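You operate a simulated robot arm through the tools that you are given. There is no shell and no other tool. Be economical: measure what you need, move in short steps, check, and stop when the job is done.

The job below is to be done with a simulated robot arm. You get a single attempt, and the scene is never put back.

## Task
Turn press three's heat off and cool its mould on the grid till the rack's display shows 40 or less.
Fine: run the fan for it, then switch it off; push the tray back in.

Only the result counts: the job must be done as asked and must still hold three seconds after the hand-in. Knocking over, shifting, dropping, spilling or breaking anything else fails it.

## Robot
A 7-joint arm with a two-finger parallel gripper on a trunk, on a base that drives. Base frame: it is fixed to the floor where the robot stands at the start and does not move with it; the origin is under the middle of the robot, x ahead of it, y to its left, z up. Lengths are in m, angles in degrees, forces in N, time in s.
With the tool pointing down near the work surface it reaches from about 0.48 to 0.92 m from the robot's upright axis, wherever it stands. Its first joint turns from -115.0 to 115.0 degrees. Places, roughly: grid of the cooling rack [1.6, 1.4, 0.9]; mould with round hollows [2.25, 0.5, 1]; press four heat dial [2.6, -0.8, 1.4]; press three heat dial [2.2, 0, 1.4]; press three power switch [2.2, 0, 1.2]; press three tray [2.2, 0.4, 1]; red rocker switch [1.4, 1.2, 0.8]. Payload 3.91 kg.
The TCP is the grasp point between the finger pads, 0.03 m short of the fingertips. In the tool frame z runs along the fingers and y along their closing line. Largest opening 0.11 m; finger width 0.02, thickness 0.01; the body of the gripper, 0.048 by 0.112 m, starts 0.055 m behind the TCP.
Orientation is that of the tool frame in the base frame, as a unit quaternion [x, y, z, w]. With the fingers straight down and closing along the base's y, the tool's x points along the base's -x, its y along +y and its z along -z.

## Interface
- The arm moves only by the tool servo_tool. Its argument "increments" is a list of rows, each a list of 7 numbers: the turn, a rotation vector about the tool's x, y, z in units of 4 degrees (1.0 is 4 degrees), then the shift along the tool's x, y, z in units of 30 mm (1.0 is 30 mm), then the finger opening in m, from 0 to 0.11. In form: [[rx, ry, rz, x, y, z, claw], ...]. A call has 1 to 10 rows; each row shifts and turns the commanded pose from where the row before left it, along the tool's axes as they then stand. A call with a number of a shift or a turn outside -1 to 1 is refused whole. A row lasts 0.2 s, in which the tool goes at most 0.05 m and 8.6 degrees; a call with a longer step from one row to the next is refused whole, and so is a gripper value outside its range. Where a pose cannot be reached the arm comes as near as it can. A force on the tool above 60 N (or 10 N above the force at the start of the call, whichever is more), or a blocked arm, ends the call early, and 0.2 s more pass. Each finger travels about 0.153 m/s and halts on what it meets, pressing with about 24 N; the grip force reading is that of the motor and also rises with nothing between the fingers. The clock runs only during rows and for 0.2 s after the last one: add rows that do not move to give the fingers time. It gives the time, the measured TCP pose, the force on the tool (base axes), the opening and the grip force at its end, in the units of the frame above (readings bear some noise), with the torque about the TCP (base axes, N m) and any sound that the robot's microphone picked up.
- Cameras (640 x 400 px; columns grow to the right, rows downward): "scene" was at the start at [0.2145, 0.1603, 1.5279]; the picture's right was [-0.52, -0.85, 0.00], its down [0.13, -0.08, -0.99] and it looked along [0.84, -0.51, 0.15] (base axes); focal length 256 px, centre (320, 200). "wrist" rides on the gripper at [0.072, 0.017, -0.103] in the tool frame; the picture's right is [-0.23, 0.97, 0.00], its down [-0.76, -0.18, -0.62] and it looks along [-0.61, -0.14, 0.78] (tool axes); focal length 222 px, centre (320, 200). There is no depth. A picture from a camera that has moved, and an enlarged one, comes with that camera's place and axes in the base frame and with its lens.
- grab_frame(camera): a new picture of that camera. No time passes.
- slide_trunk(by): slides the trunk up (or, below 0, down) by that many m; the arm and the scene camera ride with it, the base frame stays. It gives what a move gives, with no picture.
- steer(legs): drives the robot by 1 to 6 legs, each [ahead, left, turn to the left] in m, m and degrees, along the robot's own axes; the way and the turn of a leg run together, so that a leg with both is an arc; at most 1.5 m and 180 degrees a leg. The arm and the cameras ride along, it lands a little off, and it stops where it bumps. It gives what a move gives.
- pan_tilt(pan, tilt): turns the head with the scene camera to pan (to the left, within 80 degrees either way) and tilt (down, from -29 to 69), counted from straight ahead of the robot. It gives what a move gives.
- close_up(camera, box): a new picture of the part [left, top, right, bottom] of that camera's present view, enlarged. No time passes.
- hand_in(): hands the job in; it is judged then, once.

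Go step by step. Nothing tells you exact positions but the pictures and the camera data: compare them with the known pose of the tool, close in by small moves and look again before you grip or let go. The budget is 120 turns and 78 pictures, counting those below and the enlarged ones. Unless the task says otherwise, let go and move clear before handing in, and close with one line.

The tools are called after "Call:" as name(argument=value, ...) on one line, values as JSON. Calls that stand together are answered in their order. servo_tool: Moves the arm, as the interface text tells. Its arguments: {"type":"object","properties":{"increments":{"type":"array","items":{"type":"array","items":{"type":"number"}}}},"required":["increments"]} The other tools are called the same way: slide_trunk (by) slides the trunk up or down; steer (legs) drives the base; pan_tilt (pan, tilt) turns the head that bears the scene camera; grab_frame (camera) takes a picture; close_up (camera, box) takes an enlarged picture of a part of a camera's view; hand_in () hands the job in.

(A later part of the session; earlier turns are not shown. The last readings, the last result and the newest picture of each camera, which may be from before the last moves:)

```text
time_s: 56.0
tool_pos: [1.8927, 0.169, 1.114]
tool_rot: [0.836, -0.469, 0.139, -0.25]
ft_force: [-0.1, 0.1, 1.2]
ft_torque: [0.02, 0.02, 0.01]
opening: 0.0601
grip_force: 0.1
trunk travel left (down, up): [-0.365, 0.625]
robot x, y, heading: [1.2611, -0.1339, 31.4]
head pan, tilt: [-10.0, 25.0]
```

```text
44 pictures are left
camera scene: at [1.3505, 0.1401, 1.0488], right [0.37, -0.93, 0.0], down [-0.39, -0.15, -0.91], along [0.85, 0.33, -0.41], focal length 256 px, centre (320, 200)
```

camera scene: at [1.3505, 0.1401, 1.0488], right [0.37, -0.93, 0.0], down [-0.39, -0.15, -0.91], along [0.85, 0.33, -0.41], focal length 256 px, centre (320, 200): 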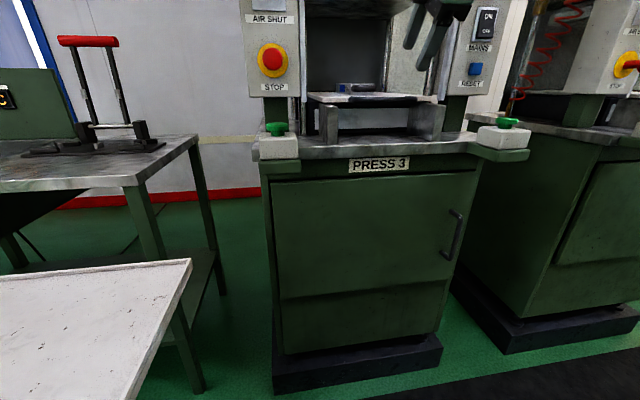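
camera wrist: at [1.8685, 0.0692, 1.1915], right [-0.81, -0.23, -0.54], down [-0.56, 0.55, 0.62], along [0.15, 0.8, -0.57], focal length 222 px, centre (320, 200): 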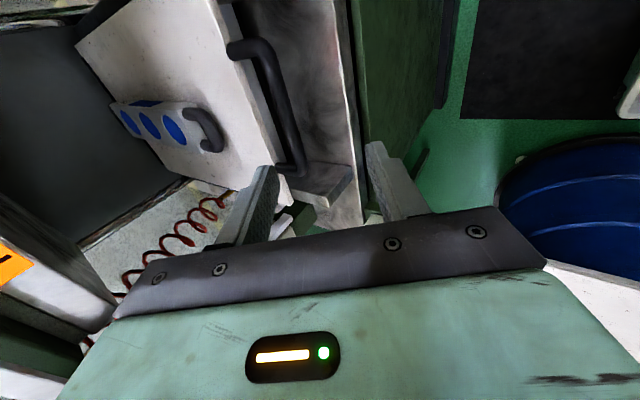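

Handle bar centre is at about (2.02, 0.235, 1.0). I'll make the tool steeper (about 15° from vertical), move forward, and narrow the opening.

Call:
servo_tool(increments=[[-0.9, 0, 0, 0, -0.5, 0.35, 0.05], [-0.9, 0, 0, 0, -0.53, 0.3, 0.05], [-0.9, 0, 0, 0, -0.55, 0.25, 0.05], [-0.9, 0, 0, 0, -0.57, 0.2, 0.05], [-0.9, 0, 0, 0, -0.58, 0.15, 0.05], [0, 0, 0, 0, 0, 0, 0.05]])

Call:
grab_frame(camera="wrist")

```text
time_s: 57.4
tool_pos: [1.9599, 0.2038, 1.1051]
tool_rot: [0.865, -0.485, 0.064, -0.116]
ft_force: [-0.1, 1.4, 1.0]
ft_torque: [0.0, 0.02, -0.02]
opening: 0.05
grip_force: 0.0
out of reach, approached as far as the arm can: row 5
trunk travel left (down, up): [-0.365, 0.625]
robot x, y, heading: [1.2571, -0.1392, 31.6]
head pan, tilt: [-10.0, 25.0]
```

```text
43 pictures are left
camera wrist: at [1.9603, 0.1193, 1.2001], right [-0.92, -0.3, -0.26], down [-0.39, 0.65, 0.65], along [-0.02, 0.7, -0.72], focal length 222 px, centre (320, 200)
```

wrist: 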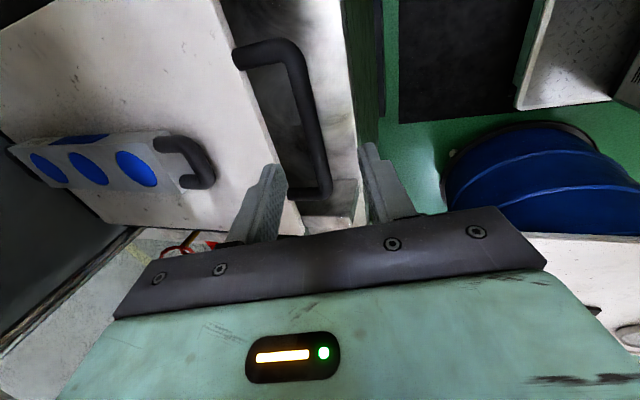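

Gap behind the bar looks wide enough. I'm at the reach limit, so I'll pull the tool back a little and bring the base 0.1 m closer.

Call:
servo_tool(increments=[[0, 0, 0, 0, 0.7, -0.2, 0.05], [0, 0, 0, 0, 0.7, -0.2, 0.05], [0, 0, 0, 0, 0.7, -0.2, 0.05], [0, 0, 0, 0, 0.7, -0.2, 0.05]])

Call:
steer(legs=[[0.12, 0, 0]])

Call:
grab_frame(camera="wrist")

```text
time_s: 58.4
tool_pos: [1.8866, 0.1581, 1.1056]
tool_rot: [0.865, -0.484, 0.064, -0.117]
ft_force: [-0.1, 0.5, -0.9]
ft_torque: [-0.04, 0.0, -0.01]
opening: 0.0501
grip_force: 0.1
trunk travel left (down, up): [-0.365, 0.625]
robot x, y, heading: [1.2647, -0.1381, 31.4]
head pan, tilt: [-10.0, 25.0]
```

```text
time_s: 59.6
tool_pos: [1.9901, 0.224, 1.1064]
tool_rot: [0.864, -0.485, 0.066, -0.117]
ft_force: [0.0, -0.8, -0.5]
ft_torque: [0.05, 0.01, -0.01]
opening: 0.0498
grip_force: 0.1
trunk travel left (down, up): [-0.365, 0.625]
robot x, y, heading: [1.3658, -0.0728, 31.6]
head pan, tilt: [-10.0, 25.0]
```

```text
42 pictures are left
camera wrist: at [1.99, 0.1385, 1.2018], right [-0.92, -0.3, -0.26], down [-0.39, 0.65, 0.65], along [-0.03, 0.7, -0.72], focal length 222 px, centre (320, 200)
```

wrist: 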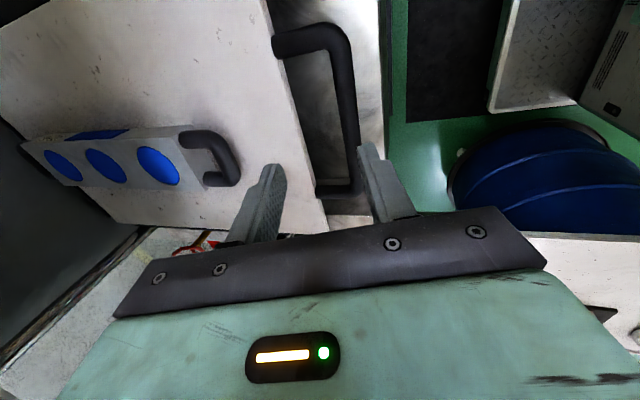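

Call:
servo_tool(increments=[[0, 0, 0, 0, 0.1, 0.7, 0.05], [0, 0, 0, 0, 0.15, 0.7, 0.05], [0, 0, 0, 0, 0.15, 0.6, 0.05], [0, 0, 0, 0, 0, 0, 0.05]])

Call:
grab_frame(camera="wrist")

```text
time_s: 60.6
tool_pos: [1.9953, 0.2258, 1.0412]
tool_rot: [0.865, -0.484, 0.066, -0.115]
ft_force: [0.0, -0.2, 0.2]
ft_torque: [-0.01, -0.01, 0.0]
opening: 0.0497
grip_force: 0.0
trunk travel left (down, up): [-0.365, 0.625]
robot x, y, heading: [1.3632, -0.0774, 31.7]
head pan, tilt: [-10.0, 25.0]
```

```text
41 pictures are left
camera wrist: at [1.9949, 0.1406, 1.1366], right [-0.92, -0.3, -0.26], down [-0.39, 0.65, 0.65], along [-0.03, 0.7, -0.72], focal length 222 px, centre (320, 200)
```

wrist: 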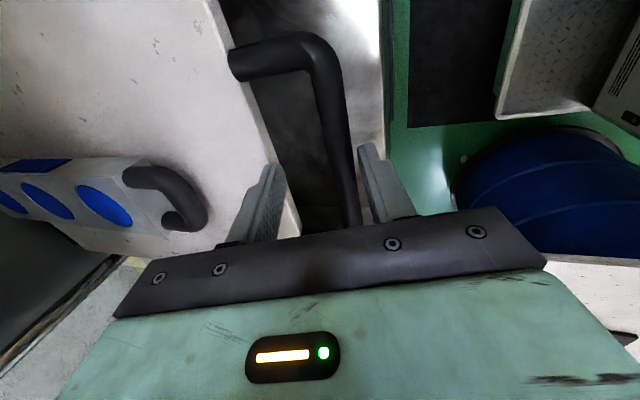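

Call:
servo_tool(increments=[[0, 0, 0, 0, 0.15, 0.3, 0.046], [0, 0, 0, 0, 0.1, 0.4, 0.046], [0, 0, 0, 0, 0.1, 0.4, 0.046], [0, 0, 0, 0, 0, 0, 0.046]])

Call:
grab_frame(camera="wrist")

```text
time_s: 61.6
tool_pos: [1.9922, 0.2263, 1.0085]
tool_rot: [0.865, -0.484, 0.064, -0.116]
ft_force: [0.7, -0.9, 0.3]
ft_torque: [0.03, 0.02, -0.03]
opening: 0.0459
grip_force: 0.2
trunk travel left (down, up): [-0.365, 0.625]
robot x, y, heading: [1.3608, -0.0732, 31.2]
head pan, tilt: [-10.0, 25.0]
```

```text
40 pictures are left
camera wrist: at [1.9922, 0.1406, 1.1028], right [-0.92, -0.3, -0.26], down [-0.39, 0.65, 0.65], along [-0.03, 0.7, -0.72], focal length 222 px, centre (320, 200)
```

wrist: 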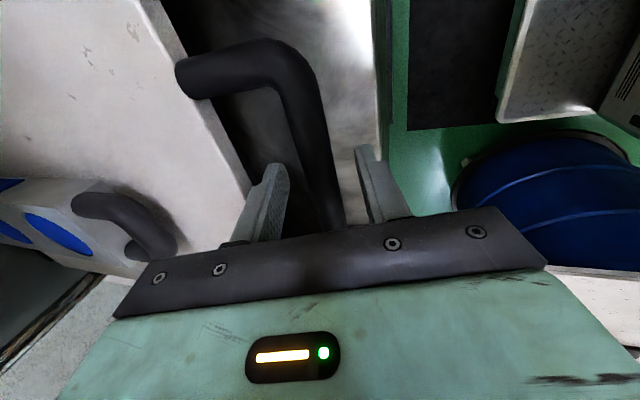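

The bar is centred between the fingers. Closing on it.

Call:
servo_tool(increments=[[0, 0, 0, 0, 0.05, 0.25, 0.046], [0, 0, 0, 0, 0, 0, 0.03], [0, 0, 0, 0, 0, 0, 0.01], [0, 0, 0, 0, 0, 0, 0.01], [0, 0, 0, 0, 0, 0, 0.01]])

```text
time_s: 62.8
tool_pos: [1.9927, 0.2276, 0.9997]
tool_rot: [0.865, -0.485, 0.065, -0.115]
ft_force: [-12.9, -7.3, -6.9]
ft_torque: [0.16, -0.23, -0.11]
opening: 0.0179
grip_force: 7.9
trunk travel left (down, up): [-0.365, 0.625]
robot x, y, heading: [1.3655, -0.0707, 31.4]
head pan, tilt: [-10.0, 25.0]
```

Gripped. Pulling the tray straight back.

Call:
servo_tool(increments=[[0, 0, 0, 0, 0.48, -0.13, 0.01], [0, 0, 0, 0, 0.48, -0.13, 0.01], [0, 0, 0, 0, 0.48, -0.13, 0.01], [0, 0, 0, 0, 0.48, -0.13, 0.01], [0, 0, 0, 0, 0.48, -0.13, 0.01]])

Call:
grab_frame(camera="wrist")

```text
time_s: 64.0
tool_pos: [1.9288, 0.188, 1.0008]
tool_rot: [0.865, -0.484, 0.064, -0.117]
ft_force: [-5.2, 7.7, -0.2]
ft_torque: [-0.75, -0.4, -0.56]
opening: 0.0155
grip_force: 45.0
trunk travel left (down, up): [-0.365, 0.625]
robot x, y, heading: [1.3593, -0.0714, 31.5]
head pan, tilt: [-10.0, 25.0]
```

```text
39 pictures are left
camera wrist: at [1.9289, 0.1032, 1.0955], right [-0.92, -0.3, -0.26], down [-0.39, 0.65, 0.65], along [-0.03, 0.7, -0.72], focal length 222 px, centre (320, 200)
```

wrist: 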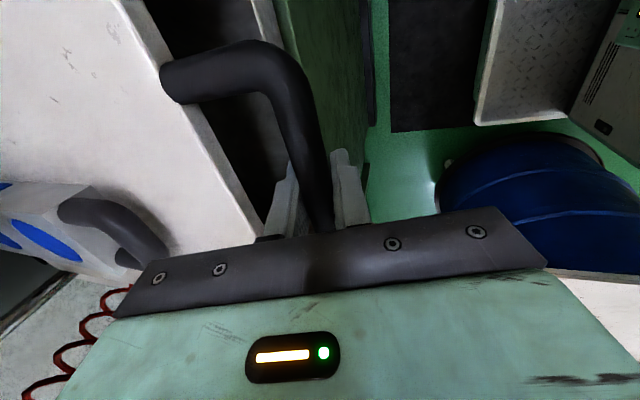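

The tray slides freely with the mould on it. Pulling further.

Call:
servo_tool(increments=[[0, 0, 0, 0, 0.48, -0.13, 0.01], [0, 0, 0, 0, 0.48, -0.13, 0.01], [0, 0, 0, 0, 0.48, -0.13, 0.01], [0, 0, 0, 0, 0.48, -0.13, 0.01], [0, 0, 0, 0, 0.48, -0.13, 0.01], [0, 0, 0, 0, 0.48, -0.13, 0.01]])

Call:
pan_tilt(pan=-10, tilt=35)

Call:
grab_frame(camera="scene")

```text
time_s: 65.4
tool_pos: [1.8503, 0.1402, 0.9992]
tool_rot: [0.865, -0.483, 0.064, -0.117]
ft_force: [-20.2, 29.9, 13.7]
ft_torque: [-0.29, -0.1, -0.4]
opening: 0.0156
grip_force: 45.3
trunk travel left (down, up): [-0.365, 0.625]
robot x, y, heading: [1.3611, -0.0726, 31.7]
head pan, tilt: [-10.0, 25.0]
```

```text
time_s: 66.1
tool_pos: [1.8499, 0.1414, 0.9998]
tool_rot: [0.865, -0.483, 0.063, -0.117]
ft_force: [-20.4, 31.4, 13.2]
ft_torque: [-0.39, -0.2, -0.49]
opening: 0.0156
grip_force: 45.1
trunk travel left (down, up): [-0.365, 0.625]
robot x, y, heading: [1.3595, -0.0719, 31.4]
head pan, tilt: [-10.0, 35.0]
```

```text
38 pictures are left
camera scene: at [1.4563, 0.2084, 1.0332], right [0.37, -0.93, 0.0], down [-0.53, -0.21, -0.82], along [0.76, 0.3, -0.57], focal length 256 px, centre (320, 200)
```

scene: 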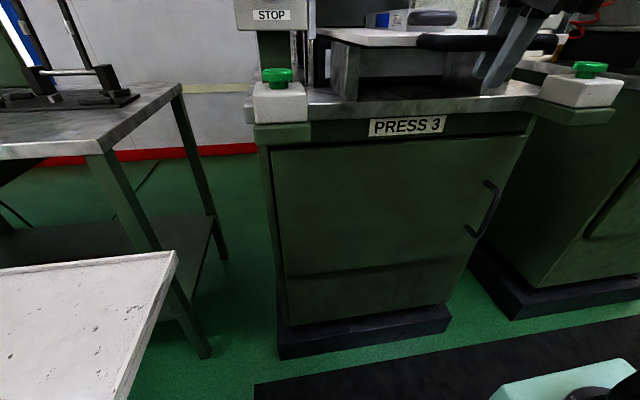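

Call:
servo_tool(increments=[[0, 0, 0, -0.15, 0, 0, 0.01], [0, 0, 0, 0, 0.35, -0.1, 0.01], [0, 0, 0, 0, 0.35, -0.1, 0.01], [0, 0, 0, 0, 0.35, -0.1, 0.01], [0, 0, 0, 0, 0.35, -0.1, 0.01]])

```text
time_s: 67.3
tool_pos: [1.8526, 0.1406, 1.0003]
tool_rot: [0.865, -0.484, 0.066, -0.116]
ft_force: [1.2, -3.8, 18.3]
ft_torque: [0.24, 0.22, -0.12]
opening: 0.0155
grip_force: 45.4
out of reach, approached as far as the arm can: row 2, 3, 4, 5
trunk travel left (down, up): [-0.365, 0.625]
robot x, y, heading: [1.361, -0.0742, 31.6]
head pan, tilt: [-10.0, 35.0]
```

The arm is at its inner limit; the tray is out about 0.16 m. I'll release the bar, rise, and roll the gripper back so it closes sideways across the mould.

Call:
servo_tool(increments=[[0, 0, 0, 0, 0, 0, 0.046], [0, 0, 0, 0, 0, 0, 0.046], [0, 0, 0, 0, -0.1, -0.4, 0.046], [0, 0, 0, 0, -0.25, -1, 0.046], [0, 0, 0, 0, -0.25, -1, 0.06], [0, 0, 0, 0, -0.25, -1, 0.06], [0, 0, 0, 0, -0.25, -1, 0.08]])

Call:
servo_tool(increments=[[0, 0, 1, 0, 0, 0, 0.1], [0, 0, 1, 0, 0, 0, 0.1], [0, 0, 1, 0, 0, 0, 0.1], [0, 0, 1, 0, 0, 0, 0.1], [0, 0, 1, 0, 0, 0, 0.1], [0, 0, 1, 0, 0, 0, 0.1], [0, 0, 1, 0, 0, 0, 0.1], [0, 0, 1, 0, 0, 0, 0.1], [0, 0, 1, 0, 0, 0, 0.1], [0, 0, 1, 0, 0, 0, 0.1]])

Call:
servo_tool(increments=[[0, 0, 1, 0, 0, 0, 0.1], [0, 0, 1, 0, 0, 0, 0.1], [0, 0, 1, 0, 0, 0, 0.1], [0, 0, 1, 0, 0, 0, 0.1], [0, 0, 1, 0, 0, 0, 0.1], [0, 0, 1, 0, 0, 0, 0.1], [0, 0, 1, 0, 0, 0, 0.1], [0, 0, 1, 0, 0, 0, 0.1], [0, 0, 1, 0, 0, 0, 0.1], [0, 0, 1, 0, 0, 0, 0.1]])

Call:
servo_tool(increments=[[0, 0, 1, 0, 0, 0, 0.1], [0, 0, 1, 0, 0, 0, 0.1], [0, 0, 0.5, 0, 0, 0, 0.1]])

Call:
grab_frame(camera="wrist")

```text
time_s: 68.9
tool_pos: [1.8473, 0.1414, 1.1371]
tool_rot: [0.865, -0.484, 0.066, -0.116]
ft_force: [-0.3, 0.7, 0.3]
ft_torque: [-0.02, 0.02, -0.02]
opening: 0.0799
grip_force: 0.1
trunk travel left (down, up): [-0.365, 0.625]
robot x, y, heading: [1.3617, -0.0753, 31.4]
head pan, tilt: [-10.0, 35.0]
```

```text
time_s: 71.1
tool_pos: [1.8485, 0.1425, 1.1344]
tool_rot: [-0.647, 0.751, -0.021, 0.131]
ft_force: [0.2, -0.8, 0.4]
ft_torque: [-0.04, -0.01, 0.0]
opening: 0.0999
grip_force: 0.1
trunk travel left (down, up): [-0.365, 0.625]
robot x, y, heading: [1.3615, -0.0733, 31.4]
head pan, tilt: [-10.0, 35.0]
```

```text
time_s: 73.3
tool_pos: [1.8491, 0.1421, 1.136]
tool_rot: [-0.351, 0.927, 0.026, 0.131]
ft_force: [0.1, -0.2, 0.2]
ft_torque: [-0.01, -0.02, 0.0]
opening: 0.1001
grip_force: 0.0
trunk travel left (down, up): [-0.365, 0.625]
robot x, y, heading: [1.3607, -0.0731, 31.6]
head pan, tilt: [-10.0, 35.0]
```

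```text
time_s: 74.1
tool_pos: [1.8489, 0.1416, 1.1357]
tool_rot: [-0.269, 0.954, 0.037, 0.128]
ft_force: [-0.4, -0.4, 0.1]
ft_torque: [-0.01, -0.01, 0.01]
opening: 0.1001
grip_force: 0.1
trunk travel left (down, up): [-0.365, 0.625]
robot x, y, heading: [1.3609, -0.0761, 31.4]
head pan, tilt: [-10.0, 35.0]
```

```text
37 pictures are left
camera wrist: at [1.7565, 0.1049, 1.2163], right [-0.32, 0.94, 0.06], down [0.58, 0.15, 0.8], along [0.75, 0.29, -0.59], focal length 222 px, centre (320, 200)
```

wrist: 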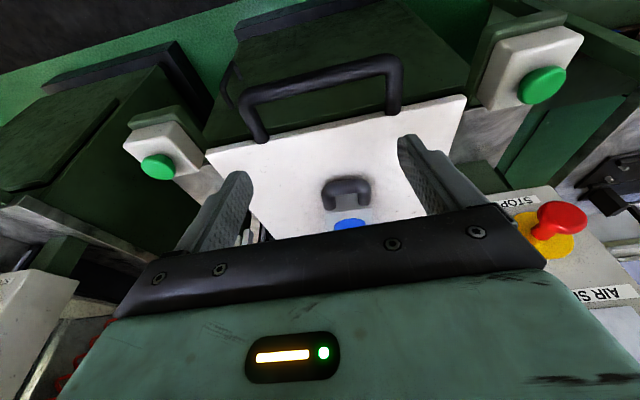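

The mould handle is now at about (1.95, 0.218, 1.045) and the mould body extends forward under the press door. I'll tilt the tool to about 40° and position it low just before the mould handle.

Call:
servo_tool(increments=[[0, -1, 0, -0.45, 0.06, 0.4, 0.1], [0, -1, 0, -0.4, 0.06, 0.4, 0.1], [0, -1, 0, -0.37, 0.06, 0.45, 0.1], [0, -1, 0, -0.33, 0.06, 0.5, 0.1], [0, -1, 0, -0.3, 0.06, 0.5, 0.1], [0, -1, 0, -0.25, 0.06, 0.5, 0.1], [0, 0, 0, 0, 0, 0, 0.1]])

Call:
grab_frame(camera="wrist")

```text
time_s: 75.7
tool_pos: [1.9212, 0.2006, 1.0865]
tool_rot: [-0.256, 0.906, 0.092, 0.323]
ft_force: [-0.4, -1.0, -0.6]
ft_torque: [0.03, -0.01, 0.02]
opening: 0.0996
grip_force: 0.0
trunk travel left (down, up): [-0.365, 0.625]
robot x, y, heading: [1.3606, -0.0753, 31.5]
head pan, tilt: [-10.0, 35.0]
```

```text
36 pictures are left
camera wrist: at [1.8087, 0.1505, 1.1213], right [-0.36, 0.92, 0.14], down [0.26, -0.05, 0.96], along [0.9, 0.38, -0.22], focal length 222 px, centre (320, 200)
```

wrist: 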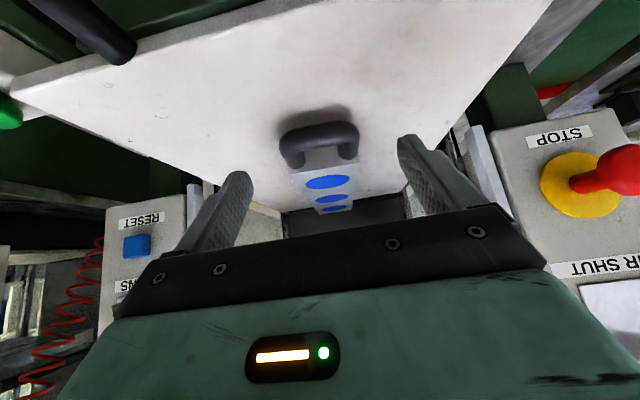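

The mould axis runs at about 27°, 4–5° off my heading. I'll align the yaw, then straddle the mould going low and forward.

Call:
servo_tool(increments=[[0.35, 0, 0.43, 0, 0, 0, 0.1], [0.35, 0, 0.43, 0, 0.05, 0, 0.1], [0, 0, 0, -0.48, 0, 0.73, 0.1], [0, 0, 0, -0.48, 0, 0.73, 0.1], [0, 0, 0, -0.48, 0, 0.73, 0.1], [0, 0, 0, -0.48, 0, 0.73, 0.1], [0, 0, 0, 0, 0, 0, 0.1]])

Call:
grab_frame(camera="wrist")

```text
time_s: 77.3
tool_pos: [2.0129, 0.2459, 1.0575]
tool_rot: [-0.221, 0.915, 0.08, 0.327]
ft_force: [-0.7, -0.3, 0.2]
ft_torque: [-0.02, 0.0, 0.0]
opening: 0.1003
grip_force: 0.0
trunk travel left (down, up): [-0.365, 0.625]
robot x, y, heading: [1.3617, -0.0749, 31.6]
head pan, tilt: [-10.0, 35.0]
```

```text
35 pictures are left
camera wrist: at [1.8965, 0.2058, 1.0909], right [-0.29, 0.95, 0.14], down [0.25, -0.07, 0.96], along [0.92, 0.31, -0.22], focal length 222 px, centre (320, 200)
```

wrist: 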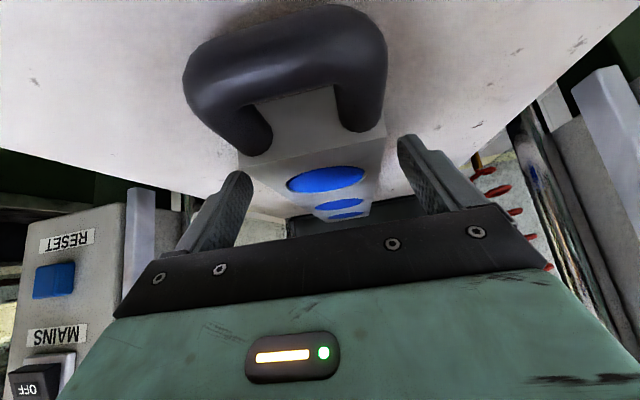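

The camera is passing close over the mould's handle, so going deeper at this tilt is risky. I'll grip here, pull the mould (with the tray) outward without lifting, then regrip at its centre with a steeper tool.

Call:
servo_tool(increments=[[0, 0, 0, 0.1, 0, 0.13, 0.1], [0, 0, 0, 0, 0, 0, 0.08], [0, 0, 0, 0, 0, 0, 0.06], [0, 0, 0, 0, 0, 0, 0.05], [0, 0, 0, 0, 0, 0, 0.05]])

Call:
grab_frame(camera="wrist")

```text
time_s: 78.5
tool_pos: [2.0127, 0.2451, 1.0508]
tool_rot: [-0.222, 0.915, 0.08, 0.326]
ft_force: [-1.5, 2.3, -1.0]
ft_torque: [0.45, -0.23, 0.54]
opening: 0.0661
grip_force: 24.1
trunk travel left (down, up): [-0.365, 0.625]
robot x, y, heading: [1.3616, -0.0741, 31.3]
head pan, tilt: [-10.0, 35.0]
```

```text
34 pictures are left
camera wrist: at [1.8956, 0.2057, 1.0855], right [-0.29, 0.95, 0.14], down [0.26, -0.07, 0.96], along [0.92, 0.31, -0.22], focal length 222 px, centre (320, 200)
```

wrist: 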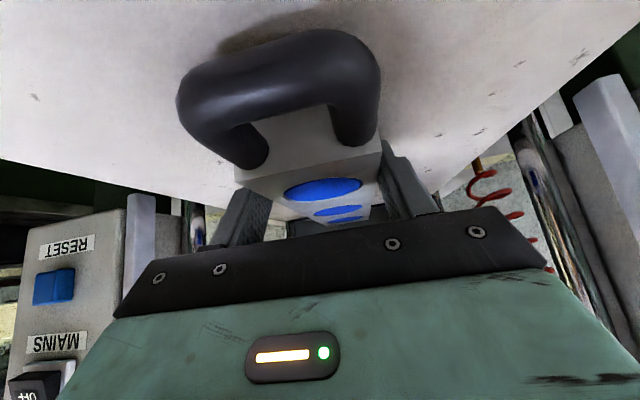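

Call:
servo_tool(increments=[[0, 0, 0, 0.52, -0.05, -0.42, 0.04], [0, 0, 0, 0.52, -0.05, -0.42, 0.04], [0, 0, 0, 0.52, -0.05, -0.42, 0.04], [0, 0, 0, 0.52, -0.05, -0.42, 0.04], [0, 0, 0, 0.52, -0.05, -0.42, 0.04]])

Call:
grab_frame(camera="wrist")

```text
time_s: 79.7
tool_pos: [1.9248, 0.1949, 1.0518]
tool_rot: [-0.221, 0.915, 0.08, 0.327]
ft_force: [-2.0, 1.2, 0.5]
ft_torque: [0.28, -0.25, 0.25]
opening: 0.0659
grip_force: 24.2
trunk travel left (down, up): [-0.365, 0.625]
robot x, y, heading: [1.3622, -0.0743, 31.4]
head pan, tilt: [-10.0, 35.0]
```

```text
33 pictures are left
camera wrist: at [1.8083, 0.1534, 1.0853], right [-0.29, 0.95, 0.15], down [0.25, -0.07, 0.96], along [0.92, 0.31, -0.22], focal length 222 px, centre (320, 200)
```

wrist: 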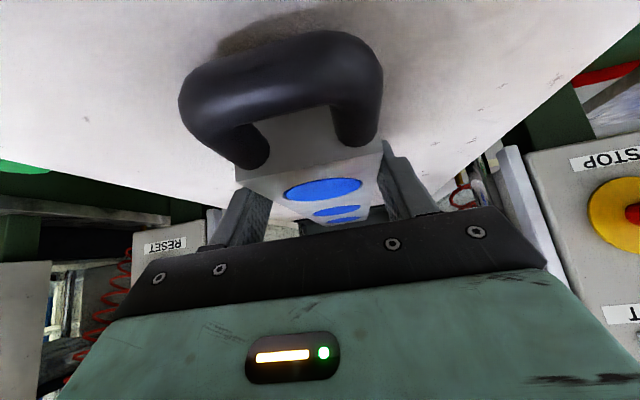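

It slid out easily. Now release, rise, make the tool steeper and move over the mould's centre.

Call:
servo_tool(increments=[[0, 0, 0, 0, 0, 0, 0.1], [0, 0, 0, 0, 0, 0, 0.1], [0, 0, 0, -0.56, 0, -0.7, 0.1], [0, 0, 0, -0.56, 0, -0.7, 0.1], [0, 0, 0, -0.56, 0, -0.7, 0.1], [0, 0.95, 0, -0.3, 0, 0.25, 0.1], [0, 0.95, 0, -0.35, 0, 0.2, 0.1], [0, 0.95, 0, -0.4, 0, 0.15, 0.1], [0, 0.95, 0, -0.45, 0, 0.15, 0.1], [0, 0.95, 0, -0.5, 0, 0.15, 0.1]])

Call:
grab_frame(camera="wrist")

```text
time_s: 81.9
tool_pos: [1.9833, 0.2219, 1.1389]
tool_rot: [-0.23, 0.957, 0.042, 0.17]
ft_force: [-0.5, -0.7, 0.7]
ft_torque: [0.01, -0.06, -0.01]
opening: 0.0999
grip_force: 0.0
trunk travel left (down, up): [-0.365, 0.625]
robot x, y, heading: [1.364, -0.0693, 31.6]
head pan, tilt: [-10.0, 35.0]
```

```text
32 pictures are left
camera wrist: at [1.8826, 0.1901, 1.2105], right [-0.25, 0.96, 0.08], down [0.52, 0.07, 0.85], along [0.81, 0.26, -0.52], focal length 222 px, centre (320, 200)
```

wrist: 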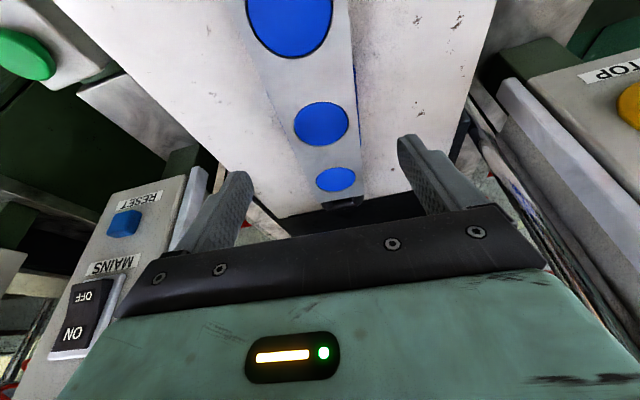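

Call:
servo_tool(increments=[[0, 0, 0, 0.1, 0.05, 0.75, 0.1], [0, 0, 0, 0.1, 0, 0.75, 0.1], [0, 0, 0, 0.1, 0, 0.75, 0.1], [0, 0, 0, 0.1, 0, 0.6, 0.1], [0, 0, 0, 0, 0, 0, 0.1]])

Call:
grab_frame(camera="wrist")

```text
time_s: 83.1
tool_pos: [2.0013, 0.2345, 1.0545]
tool_rot: [-0.23, 0.957, 0.042, 0.172]
ft_force: [0.6, -0.1, -0.3]
ft_torque: [0.02, -0.01, -0.01]
opening: 0.1
grip_force: 0.0
trunk travel left (down, up): [-0.365, 0.625]
robot x, y, heading: [1.3631, -0.0731, 31.5]
head pan, tilt: [-10.0, 35.0]
```

```text
31 pictures are left
camera wrist: at [1.8994, 0.2015, 1.127], right [-0.25, 0.96, 0.08], down [0.52, 0.07, 0.85], along [0.81, 0.26, -0.52], focal length 222 px, centre (320, 200)
```

wrist: 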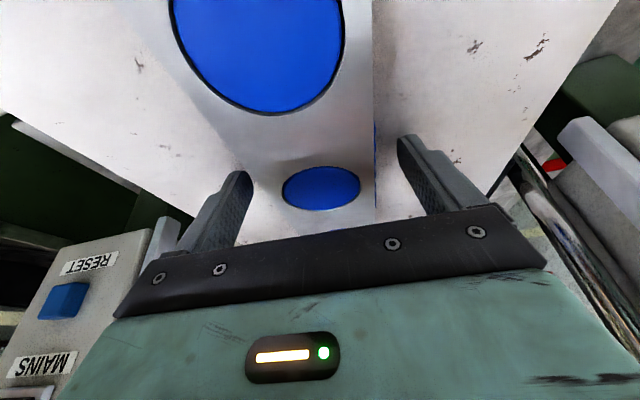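

Well placed over the mould's middle. Closing and doing a small test lift.

Call:
servo_tool(increments=[[0, 0, 0, 0, 0, 0.1, 0.08], [0, 0, 0, 0, 0, 0, 0.06], [0, 0, 0, 0, 0, 0, 0.04], [0, 0, 0, 0, 0, 0, 0.03], [0, 0, 0, -0.1, 0, -0.3, 0.03], [0, 0, 0, -0.12, 0, -0.33, 0.03], [0, 0, 0, -0.12, 0, -0.33, 0.03], [0, 0, 0, 0, 0, 0, 0.03]])

Call:
grab_frame(camera="wrist")

```text
time_s: 84.9
tool_pos: [2.0006, 0.2331, 1.0829]
tool_rot: [-0.231, 0.957, 0.041, 0.169]
ft_force: [-0.7, -0.3, -10.0]
ft_torque: [-0.06, 0.12, -0.02]
opening: 0.0702
grip_force: 24.1
trunk travel left (down, up): [-0.365, 0.625]
robot x, y, heading: [1.3606, -0.0744, 31.6]
head pan, tilt: [-10.0, 35.0]
```

```text
30 pictures are left
camera wrist: at [1.8993, 0.2008, 1.1552], right [-0.25, 0.96, 0.08], down [0.53, 0.07, 0.85], along [0.81, 0.26, -0.52], focal length 222 px, centre (320, 200)
```

wrist: 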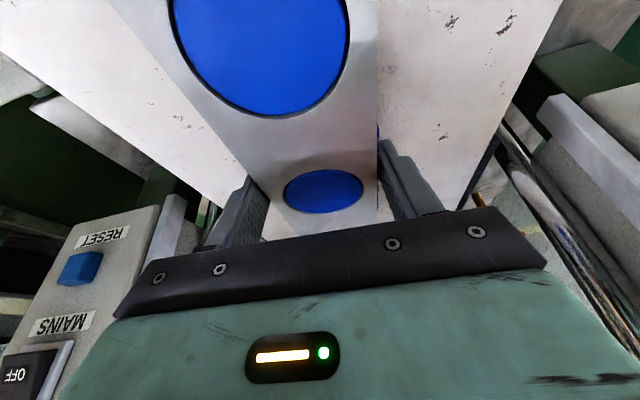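

The mould is lifted and balanced (about 1 kg). I'll raise a bit and drive straight back, to go around the white table to the rack.

Call:
servo_tool(increments=[[0, 0, 0, 0, 0, -0.4, 0.03], [0, 0, 0, 0, 0, -0.4, 0.03], [0, 0, 0, 0.1, 0, -0.4, 0.03]])

Call:
steer(legs=[[-0.35, 0, 0], [-0.33, 0, 0]])

Call:
slide_trunk(by=0.2)

Call:
pan_tilt(pan=35, tilt=30)

Call:
grab_frame(camera="scene")

```text
time_s: 85.7
tool_pos: [1.9866, 0.2266, 1.1154]
tool_rot: [-0.231, 0.957, 0.042, 0.17]
ft_force: [0.0, -0.7, -9.3]
ft_torque: [-0.05, 0.08, -0.01]
opening: 0.0699
grip_force: 23.8
trunk travel left (down, up): [-0.365, 0.625]
robot x, y, heading: [1.3602, -0.0737, 31.6]
head pan, tilt: [-10.0, 35.0]
```

```text
time_s: 89.8
tool_pos: [1.4062, -0.1249, 1.1144]
tool_rot: [-0.234, 0.956, 0.043, 0.171]
ft_force: [0.8, -0.3, -8.9]
ft_torque: [-0.07, 0.09, -0.04]
opening: 0.0698
grip_force: 24.1
trunk travel left (down, up): [-0.365, 0.625]
robot x, y, heading: [0.7856, -0.435, 32.0]
head pan, tilt: [-10.0, 35.0]
```

```text
time_s: 91.9
tool_pos: [1.4059, -0.1248, 1.3143]
tool_rot: [-0.234, 0.956, 0.042, 0.171]
ft_force: [0.6, 0.2, -10.0]
ft_torque: [-0.04, 0.1, 0.01]
opening: 0.07
grip_force: 23.9
trunk travel left (down, up): [-0.565, 0.425]
robot x, y, heading: [0.7847, -0.4338, 31.8]
head pan, tilt: [-10.0, 35.0]
```

```text
time_s: 93.1
tool_pos: [1.4065, -0.1251, 1.3131]
tool_rot: [-0.234, 0.956, 0.042, 0.17]
ft_force: [-0.1, -0.4, -9.6]
ft_torque: [-0.06, 0.1, 0.0]
opening: 0.0699
grip_force: 23.2
trunk travel left (down, up): [-0.565, 0.425]
robot x, y, heading: [0.7844, -0.4306, 32.2]
head pan, tilt: [35.0, 30.0]
```

```text
29 pictures are left
camera scene: at [0.832, -0.098, 1.236], right [0.92, -0.39, 0.0], down [-0.2, -0.46, -0.87], along [0.34, 0.8, -0.5], focal length 256 px, centre (320, 200)
```

scene: 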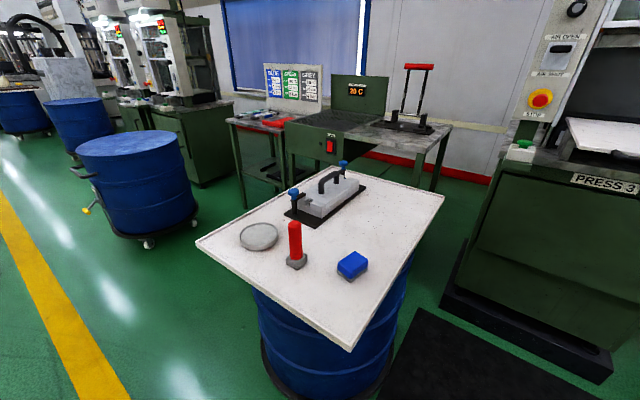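

The path is clear: table's left edge is well separated from the barrels. I'll move left past the table, then partway forward and look at the rack.

Call:
steer(legs=[[0, 0.65, 0], [0, 0.63, -0.6], [0.45, 0, 0]])

Call:
pan_tilt(pan=0, tilt=30)

Call:
grab_frame(camera="scene")

```text
time_s: 102.1
tool_pos: [1.1049, 1.1908, 1.3129]
tool_rot: [-0.231, 0.957, 0.042, 0.17]
ft_force: [0.1, 1.0, -9.0]
ft_torque: [-0.03, 0.1, -0.02]
opening: 0.0699
grip_force: 23.8
trunk travel left (down, up): [-0.565, 0.425]
robot x, y, heading: [0.4821, 0.8866, 31.6]
head pan, tilt: [35.0, 30.0]
```

```text
time_s: 103.1
tool_pos: [1.1052, 1.1904, 1.3124]
tool_rot: [-0.232, 0.957, 0.041, 0.171]
ft_force: [0.1, 0.3, -9.3]
ft_torque: [-0.06, 0.07, 0.0]
opening: 0.07
grip_force: 24.2
trunk travel left (down, up): [-0.565, 0.425]
robot x, y, heading: [0.4813, 0.8886, 31.5]
head pan, tilt: [0.0, 30.0]
```

```text
28 pictures are left
camera scene: at [0.5717, 1.1849, 1.236], right [0.53, -0.85, 0.0], down [-0.43, -0.26, -0.87], along [0.74, 0.46, -0.5], focal length 256 px, centre (320, 200)
```

scene: 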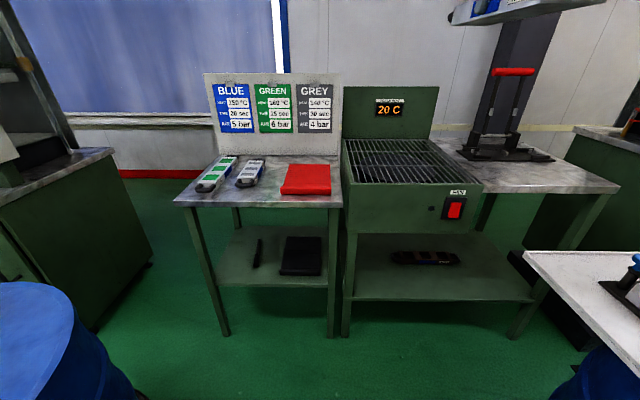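

The grid is about 1.19 m ahead of me, 0.09 m right. I'll drive 0.45 m forward so the mould is above it, then look down.

Call:
steer(legs=[[0.45, 0, 0]])

Call:
slide_trunk(by=-0.25)

Call:
grab_frame(camera="wrist")

Call:
grab_frame(camera="scene")

```text
time_s: 105.8
tool_pos: [1.4914, 1.4342, 1.3143]
tool_rot: [-0.234, 0.956, 0.042, 0.171]
ft_force: [-0.4, 1.0, -8.6]
ft_torque: [-0.01, 0.11, 0.02]
opening: 0.0698
grip_force: 24.2
trunk travel left (down, up): [-0.565, 0.425]
robot x, y, heading: [0.8727, 1.1316, 31.5]
head pan, tilt: [0.0, 30.0]
```

```text
time_s: 108.4
tool_pos: [1.4903, 1.4334, 1.0622]
tool_rot: [-0.234, 0.956, 0.041, 0.17]
ft_force: [0.1, 1.2, -10.0]
ft_torque: [-0.03, 0.11, -0.01]
opening: 0.0699
grip_force: 23.7
trunk travel left (down, up): [-0.315, 0.675]
robot x, y, heading: [0.8697, 1.1283, 31.7]
head pan, tilt: [0.0, 30.0]
```

```text
27 pictures are left
camera wrist: at [1.3901, 1.4002, 1.1355], right [-0.26, 0.96, 0.08], down [0.53, 0.07, 0.85], along [0.81, 0.26, -0.52], focal length 222 px, centre (320, 200)
```

wrist: 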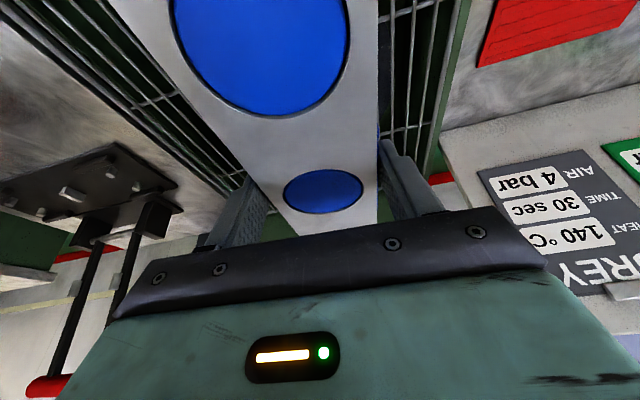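

```text
26 pictures are left
camera scene: at [0.9575, 1.4253, 0.9861], right [0.53, -0.85, 0.0], down [-0.42, -0.26, -0.87], along [0.73, 0.46, -0.5], focal length 256 px, centre (320, 200)
```

scene: 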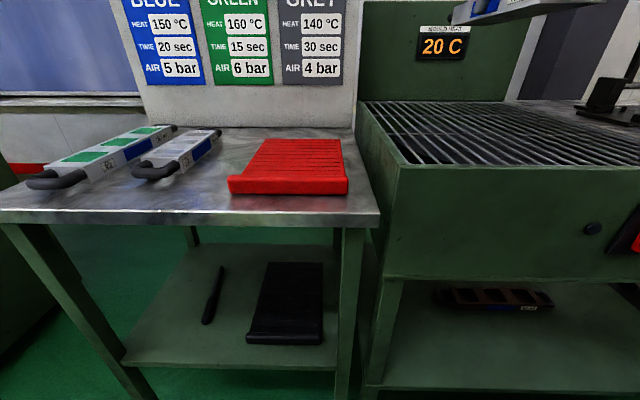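

The mould is centred above the grid (grid top at about z 0.89). Lowering with the trunk, then slowly with the arm until contact.

Call:
slide_trunk(by=-0.11)

Call:
servo_tool(increments=[[0, 0, 0, 0.07, 0, 0.19, 0.03], [0, 0, 0, 0.07, 0, 0.19, 0.03], [0, 0, 0, 0.07, 0, 0.19, 0.03], [0, 0, 0, 0, 0, 0, 0.03]])

Call:
grab_frame(camera="wrist")

Call:
pan_tilt(pan=-20, tilt=10)

Call:
grab_frame(camera="scene")

```text
time_s: 109.8
tool_pos: [1.4902, 1.4333, 0.9547]
tool_rot: [-0.235, 0.956, 0.042, 0.171]
ft_force: [0.3, 0.3, -10.0]
ft_torque: [-0.04, 0.04, 0.03]
opening: 0.0699
grip_force: 23.4
trunk travel left (down, up): [-0.205, 0.785]
robot x, y, heading: [0.8693, 1.1281, 32.0]
head pan, tilt: [0.0, 30.0]
```

```text
time_s: 110.8
tool_pos: [1.49, 1.4335, 0.9341]
tool_rot: [-0.234, 0.956, 0.042, 0.17]
ft_force: [-0.6, 0.5, -9.2]
ft_torque: [-0.07, 0.11, 0.0]
opening: 0.0697
grip_force: 24.5
trunk travel left (down, up): [-0.205, 0.785]
robot x, y, heading: [0.8663, 1.1286, 32.0]
head pan, tilt: [0.0, 30.0]
```

```text
25 pictures are left
camera wrist: at [1.3899, 1.4003, 1.0069], right [-0.26, 0.96, 0.08], down [0.53, 0.07, 0.85], along [0.81, 0.26, -0.52], focal length 222 px, centre (320, 200)
```

wrist: 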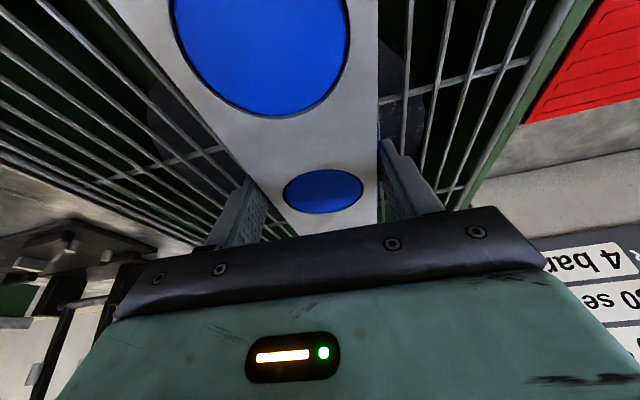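

```text
time_s: 111.7
tool_pos: [1.491, 1.4329, 0.9358]
tool_rot: [-0.235, 0.956, 0.041, 0.17]
ft_force: [0.2, 0.9, -9.4]
ft_torque: [-0.05, 0.1, -0.06]
opening: 0.0699
grip_force: 23.7
trunk travel left (down, up): [-0.205, 0.785]
robot x, y, heading: [0.8688, 1.1269, 31.9]
head pan, tilt: [-20.0, 10.0]
```

```text
24 pictures are left
camera scene: at [0.9717, 1.3967, 0.9083], right [0.21, -0.98, 0.0], down [-0.17, -0.04, -0.98], along [0.96, 0.2, -0.17], focal length 256 px, centre (320, 200)
```

scene: 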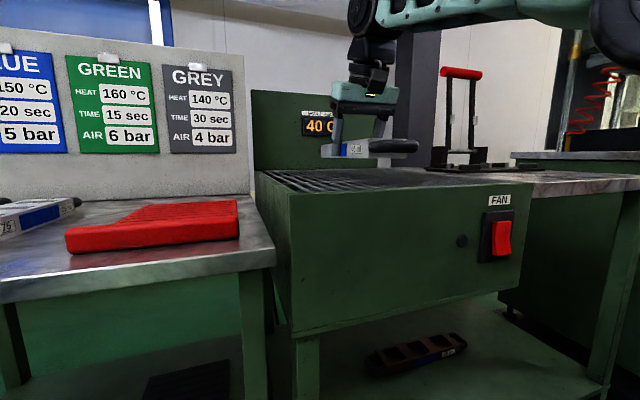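

The mould hovers just above the grid. Lowering slowly in small steps until it rests.

Call:
servo_tool(increments=[[0, 0, 0, 0.03, 0, 0.1, 0.03], [0, 0, 0, 0.03, 0, 0.1, 0.03], [0, 0, 0, 0.03, 0, 0.1, 0.03], [0, 0, 0, 0.03, 0, 0.1, 0.03], [0, 0, 0, 0, 0, 0, 0.03]])

Call:
close_up(camera="scene", box=[240, 70, 520, 245])

```text
time_s: 112.9
tool_pos: [1.4914, 1.4339, 0.9218]
tool_rot: [-0.234, 0.956, 0.042, 0.17]
ft_force: [0.5, 0.9, -8.8]
ft_torque: [-0.04, 0.11, 0.04]
opening: 0.0699
grip_force: 23.9
trunk travel left (down, up): [-0.205, 0.785]
robot x, y, heading: [0.8641, 1.1283, 32.1]
head pan, tilt: [-20.0, 10.0]
```

```text
2.29 times, centred on (380, 158) of scene
camera zoom: at [0.9717, 1.3966, 0.9084], right [0.21, -0.98, 0.0], down [-0.17, -0.04, -0.98], along [0.96, 0.2, -0.17], focal length 584 px, centre (183, 297)
```

zoom: 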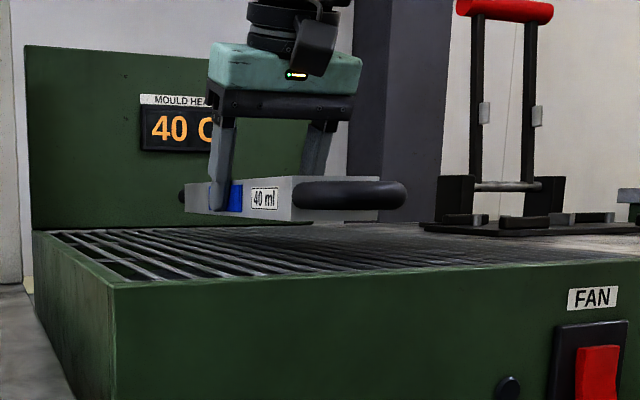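

Call:
servo_tool(increments=[[0, 0, 0, 0.04, 0, 0.12, 0.03], [0, 0, 0, 0.04, 0, 0.12, 0.03], [0, 0, 0, 0.04, 0, 0.12, 0.03], [0, 0, 0, 0, 0, 0, 0.03]])

Call:
close_up(camera="scene", box=[240, 70, 520, 245])

```text
time_s: 113.9
tool_pos: [1.4914, 1.4342, 0.9115]
tool_rot: [-0.234, 0.956, 0.043, 0.169]
ft_force: [-0.8, -0.1, -9.3]
ft_torque: [-0.05, 0.13, -0.07]
opening: 0.0699
grip_force: 23.9
trunk travel left (down, up): [-0.205, 0.785]
robot x, y, heading: [0.8726, 1.1252, 31.8]
head pan, tilt: [-20.0, 10.0]
```

```text
2.29 times, centred on (380, 158) of scene
camera zoom: at [0.9717, 1.3966, 0.9084], right [0.21, -0.98, 0.0], down [-0.17, -0.04, -0.98], along [0.96, 0.2, -0.17], focal length 584 px, centre (183, 297)
```

zoom: 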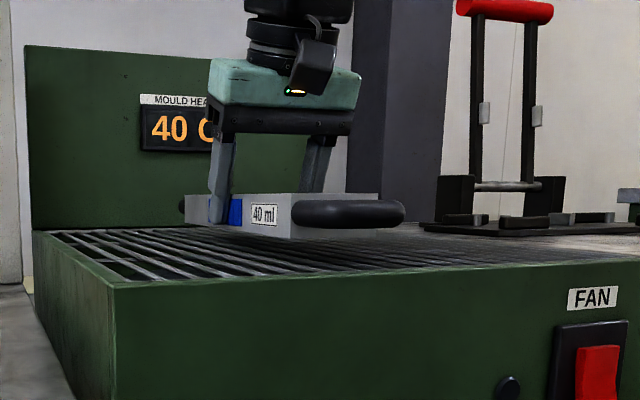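

Call:
servo_tool(increments=[[0, 0, 0, 0.04, 0, 0.12, 0.03], [0, 0, 0, 0.04, 0, 0.12, 0.03], [0, 0, 0, 0.03, 0, 0.08, 0.03], [0, 0, 0, 0, 0, 0, 0.03]])

Call:
servo_tool(increments=[[0, 0, 0, 0.03, 0, 0.08, 0.03], [0, 0, 0, 0, 0, 0, 0.03]])

```text
time_s: 114.9
tool_pos: [1.4914, 1.434, 0.9007]
tool_rot: [-0.234, 0.956, 0.042, 0.17]
ft_force: [-0.2, -0.4, -8.8]
ft_torque: [-0.07, 0.09, -0.02]
opening: 0.0698
grip_force: 23.7
trunk travel left (down, up): [-0.205, 0.785]
robot x, y, heading: [0.8704, 1.1288, 31.8]
head pan, tilt: [-20.0, 10.0]
```

```text
time_s: 115.5
tool_pos: [1.4912, 1.4341, 0.8977]
tool_rot: [-0.234, 0.956, 0.041, 0.17]
ft_force: [0.2, -0.3, -9.3]
ft_torque: [-0.07, 0.1, -0.03]
opening: 0.0699
grip_force: 23.9
trunk travel left (down, up): [-0.205, 0.785]
robot x, y, heading: [0.8714, 1.1294, 31.7]
head pan, tilt: [-20.0, 10.0]
```

Call:
servo_tool(increments=[[0, 0, 0, 0.03, 0, 0.08, 0.03], [0, 0, 0, 0, 0, 0, 0.03], [0, 0, 0, 0.03, 0, 0.08, 0.03], [0, 0, 0, 0, 0, 0, 0.03]])

Call:
close_up(camera="scene", box=[240, 70, 520, 245])

```text
time_s: 116.5
tool_pos: [1.4915, 1.4339, 0.893]
tool_rot: [-0.235, 0.956, 0.042, 0.171]
ft_force: [1.3, 0.6, -6.8]
ft_torque: [0.12, -0.45, 0.01]
opening: 0.0697
grip_force: 24.2
trunk travel left (down, up): [-0.205, 0.785]
robot x, y, heading: [0.8703, 1.1291, 32.0]
head pan, tilt: [-20.0, 10.0]
```

```text
2.29 times, centred on (380, 158) of scene
camera zoom: at [0.9716, 1.3966, 0.9085], right [0.21, -0.98, 0.0], down [-0.17, -0.04, -0.98], along [0.96, 0.2, -0.17], focal length 584 px, centre (183, 297)
```

zoom: 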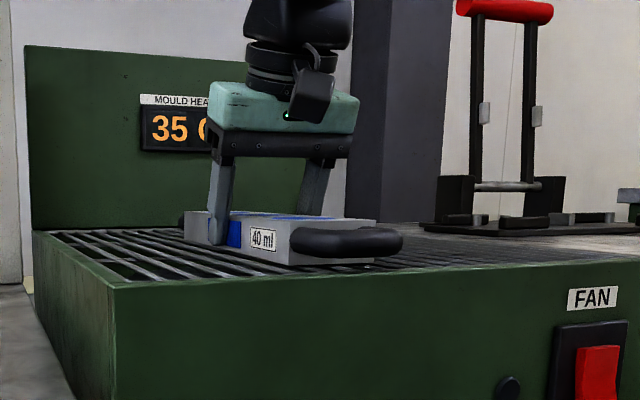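

First contact: the force eased and the torque changed. One or two mm more, then release slowly and back straight up.

Call:
servo_tool(increments=[[0, 0, 0, 0.03, 0, 0.08, 0.03], [0, 0, 0, 0, 0, 0, 0.03]])

Call:
servo_tool(increments=[[0, 0, 0, 0, 0, 0, 0.075], [0, 0, 0, 0, 0, 0, 0.085], [0, 0, 0, 0, 0, 0, 0.1], [0, 0, 0, -0.2, 0, -0.5, 0.1], [0, 0, 0, -0.3, 0, -0.9, 0.1], [0, 0, 0, -0.3, 0, -0.9, 0.1], [0, 0, 0, -0.3, 0, -0.9, 0.1]])

Call:
close_up(camera="scene", box=[240, 70, 520, 245])

```text
time_s: 117.1
tool_pos: [1.492, 1.4345, 0.8917]
tool_rot: [-0.234, 0.956, 0.044, 0.173]
ft_force: [8.7, 3.5, 17.0]
ft_torque: [-0.76, 0.17, 0.19]
opening: 0.0698
grip_force: 24.0
trunk travel left (down, up): [-0.205, 0.785]
robot x, y, heading: [0.8696, 1.1285, 31.8]
head pan, tilt: [-20.0, 10.0]
```

```text
time_s: 118.7
tool_pos: [1.4897, 1.4319, 0.9917]
tool_rot: [-0.234, 0.957, 0.041, 0.17]
ft_force: [0.0, -0.1, -0.1]
ft_torque: [-0.05, 0.0, -0.01]
opening: 0.0999
grip_force: 0.0
trunk travel left (down, up): [-0.205, 0.785]
robot x, y, heading: [0.8703, 1.129, 31.9]
head pan, tilt: [-20.0, 10.0]
```

```text
2.29 times, centred on (380, 158) of scene
camera zoom: at [0.9715, 1.3965, 0.9084], right [0.21, -0.98, 0.0], down [-0.17, -0.04, -0.98], along [0.96, 0.2, -0.17], focal length 584 px, centre (183, 297)
```

zoom: 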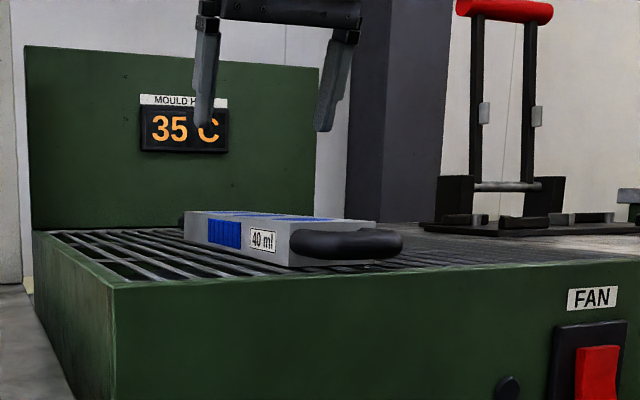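

The mould rests on the grid. I'll back the base off to see the display properly and get room for the fan switch.

Call:
servo_tool(increments=[[0, 0, 0, -0.3, 0, -0.9, 0.06], [0, 0, 0, -0.3, 0, -0.9, 0.03], [0, 0, 0, -0.3, 0, -0.9, 0.0]])

Call:
steer(legs=[[-0.27, 0, 0]])

Call:
grab_frame(camera="scene")

Call:
close_up(camera="scene", box=[280, 110, 480, 235])

```text
time_s: 119.5
tool_pos: [1.4817, 1.4274, 1.0429]
tool_rot: [-0.234, 0.956, 0.042, 0.172]
ft_force: [-0.3, 1.2, 0.2]
ft_torque: [0.0, 0.01, 0.0]
opening: 0.0
grip_force: 24.0
out of reach, approached as far as the arm can: row 2, 3
trunk travel left (down, up): [-0.205, 0.785]
robot x, y, heading: [0.8707, 1.1301, 31.9]
head pan, tilt: [-20.0, 10.0]
```

```text
time_s: 121.4
tool_pos: [1.2539, 1.2823, 1.0439]
tool_rot: [-0.232, 0.957, 0.042, 0.171]
ft_force: [0.3, -0.5, -0.2]
ft_torque: [0.01, -0.01, -0.01]
opening: 0.0002
grip_force: 23.9
trunk travel left (down, up): [-0.205, 0.785]
robot x, y, heading: [0.6399, 0.9875, 31.7]
head pan, tilt: [-20.0, 10.0]
```

```text
19 pictures are left
camera scene: at [0.744, 1.2542, 0.9085], right [0.2, -0.98, 0.0], down [-0.17, -0.04, -0.98], along [0.96, 0.2, -0.17], focal length 256 px, centre (320, 200)
```

scene: 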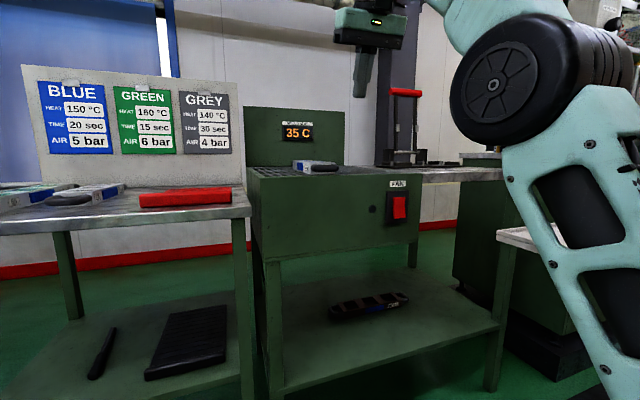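

```text
3.20 times, centred on (380, 172) of scene
camera zoom: at [0.744, 1.2542, 0.9085], right [0.2, -0.98, 0.0], down [-0.17, -0.04, -0.98], along [0.96, 0.2, -0.17], focal length 818 px, centre (128, 288)
```

zoom: 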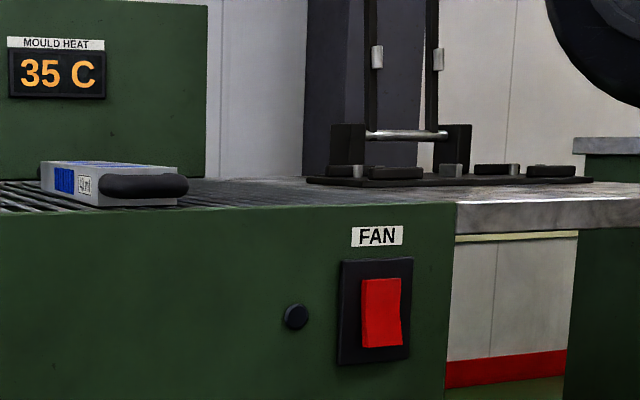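

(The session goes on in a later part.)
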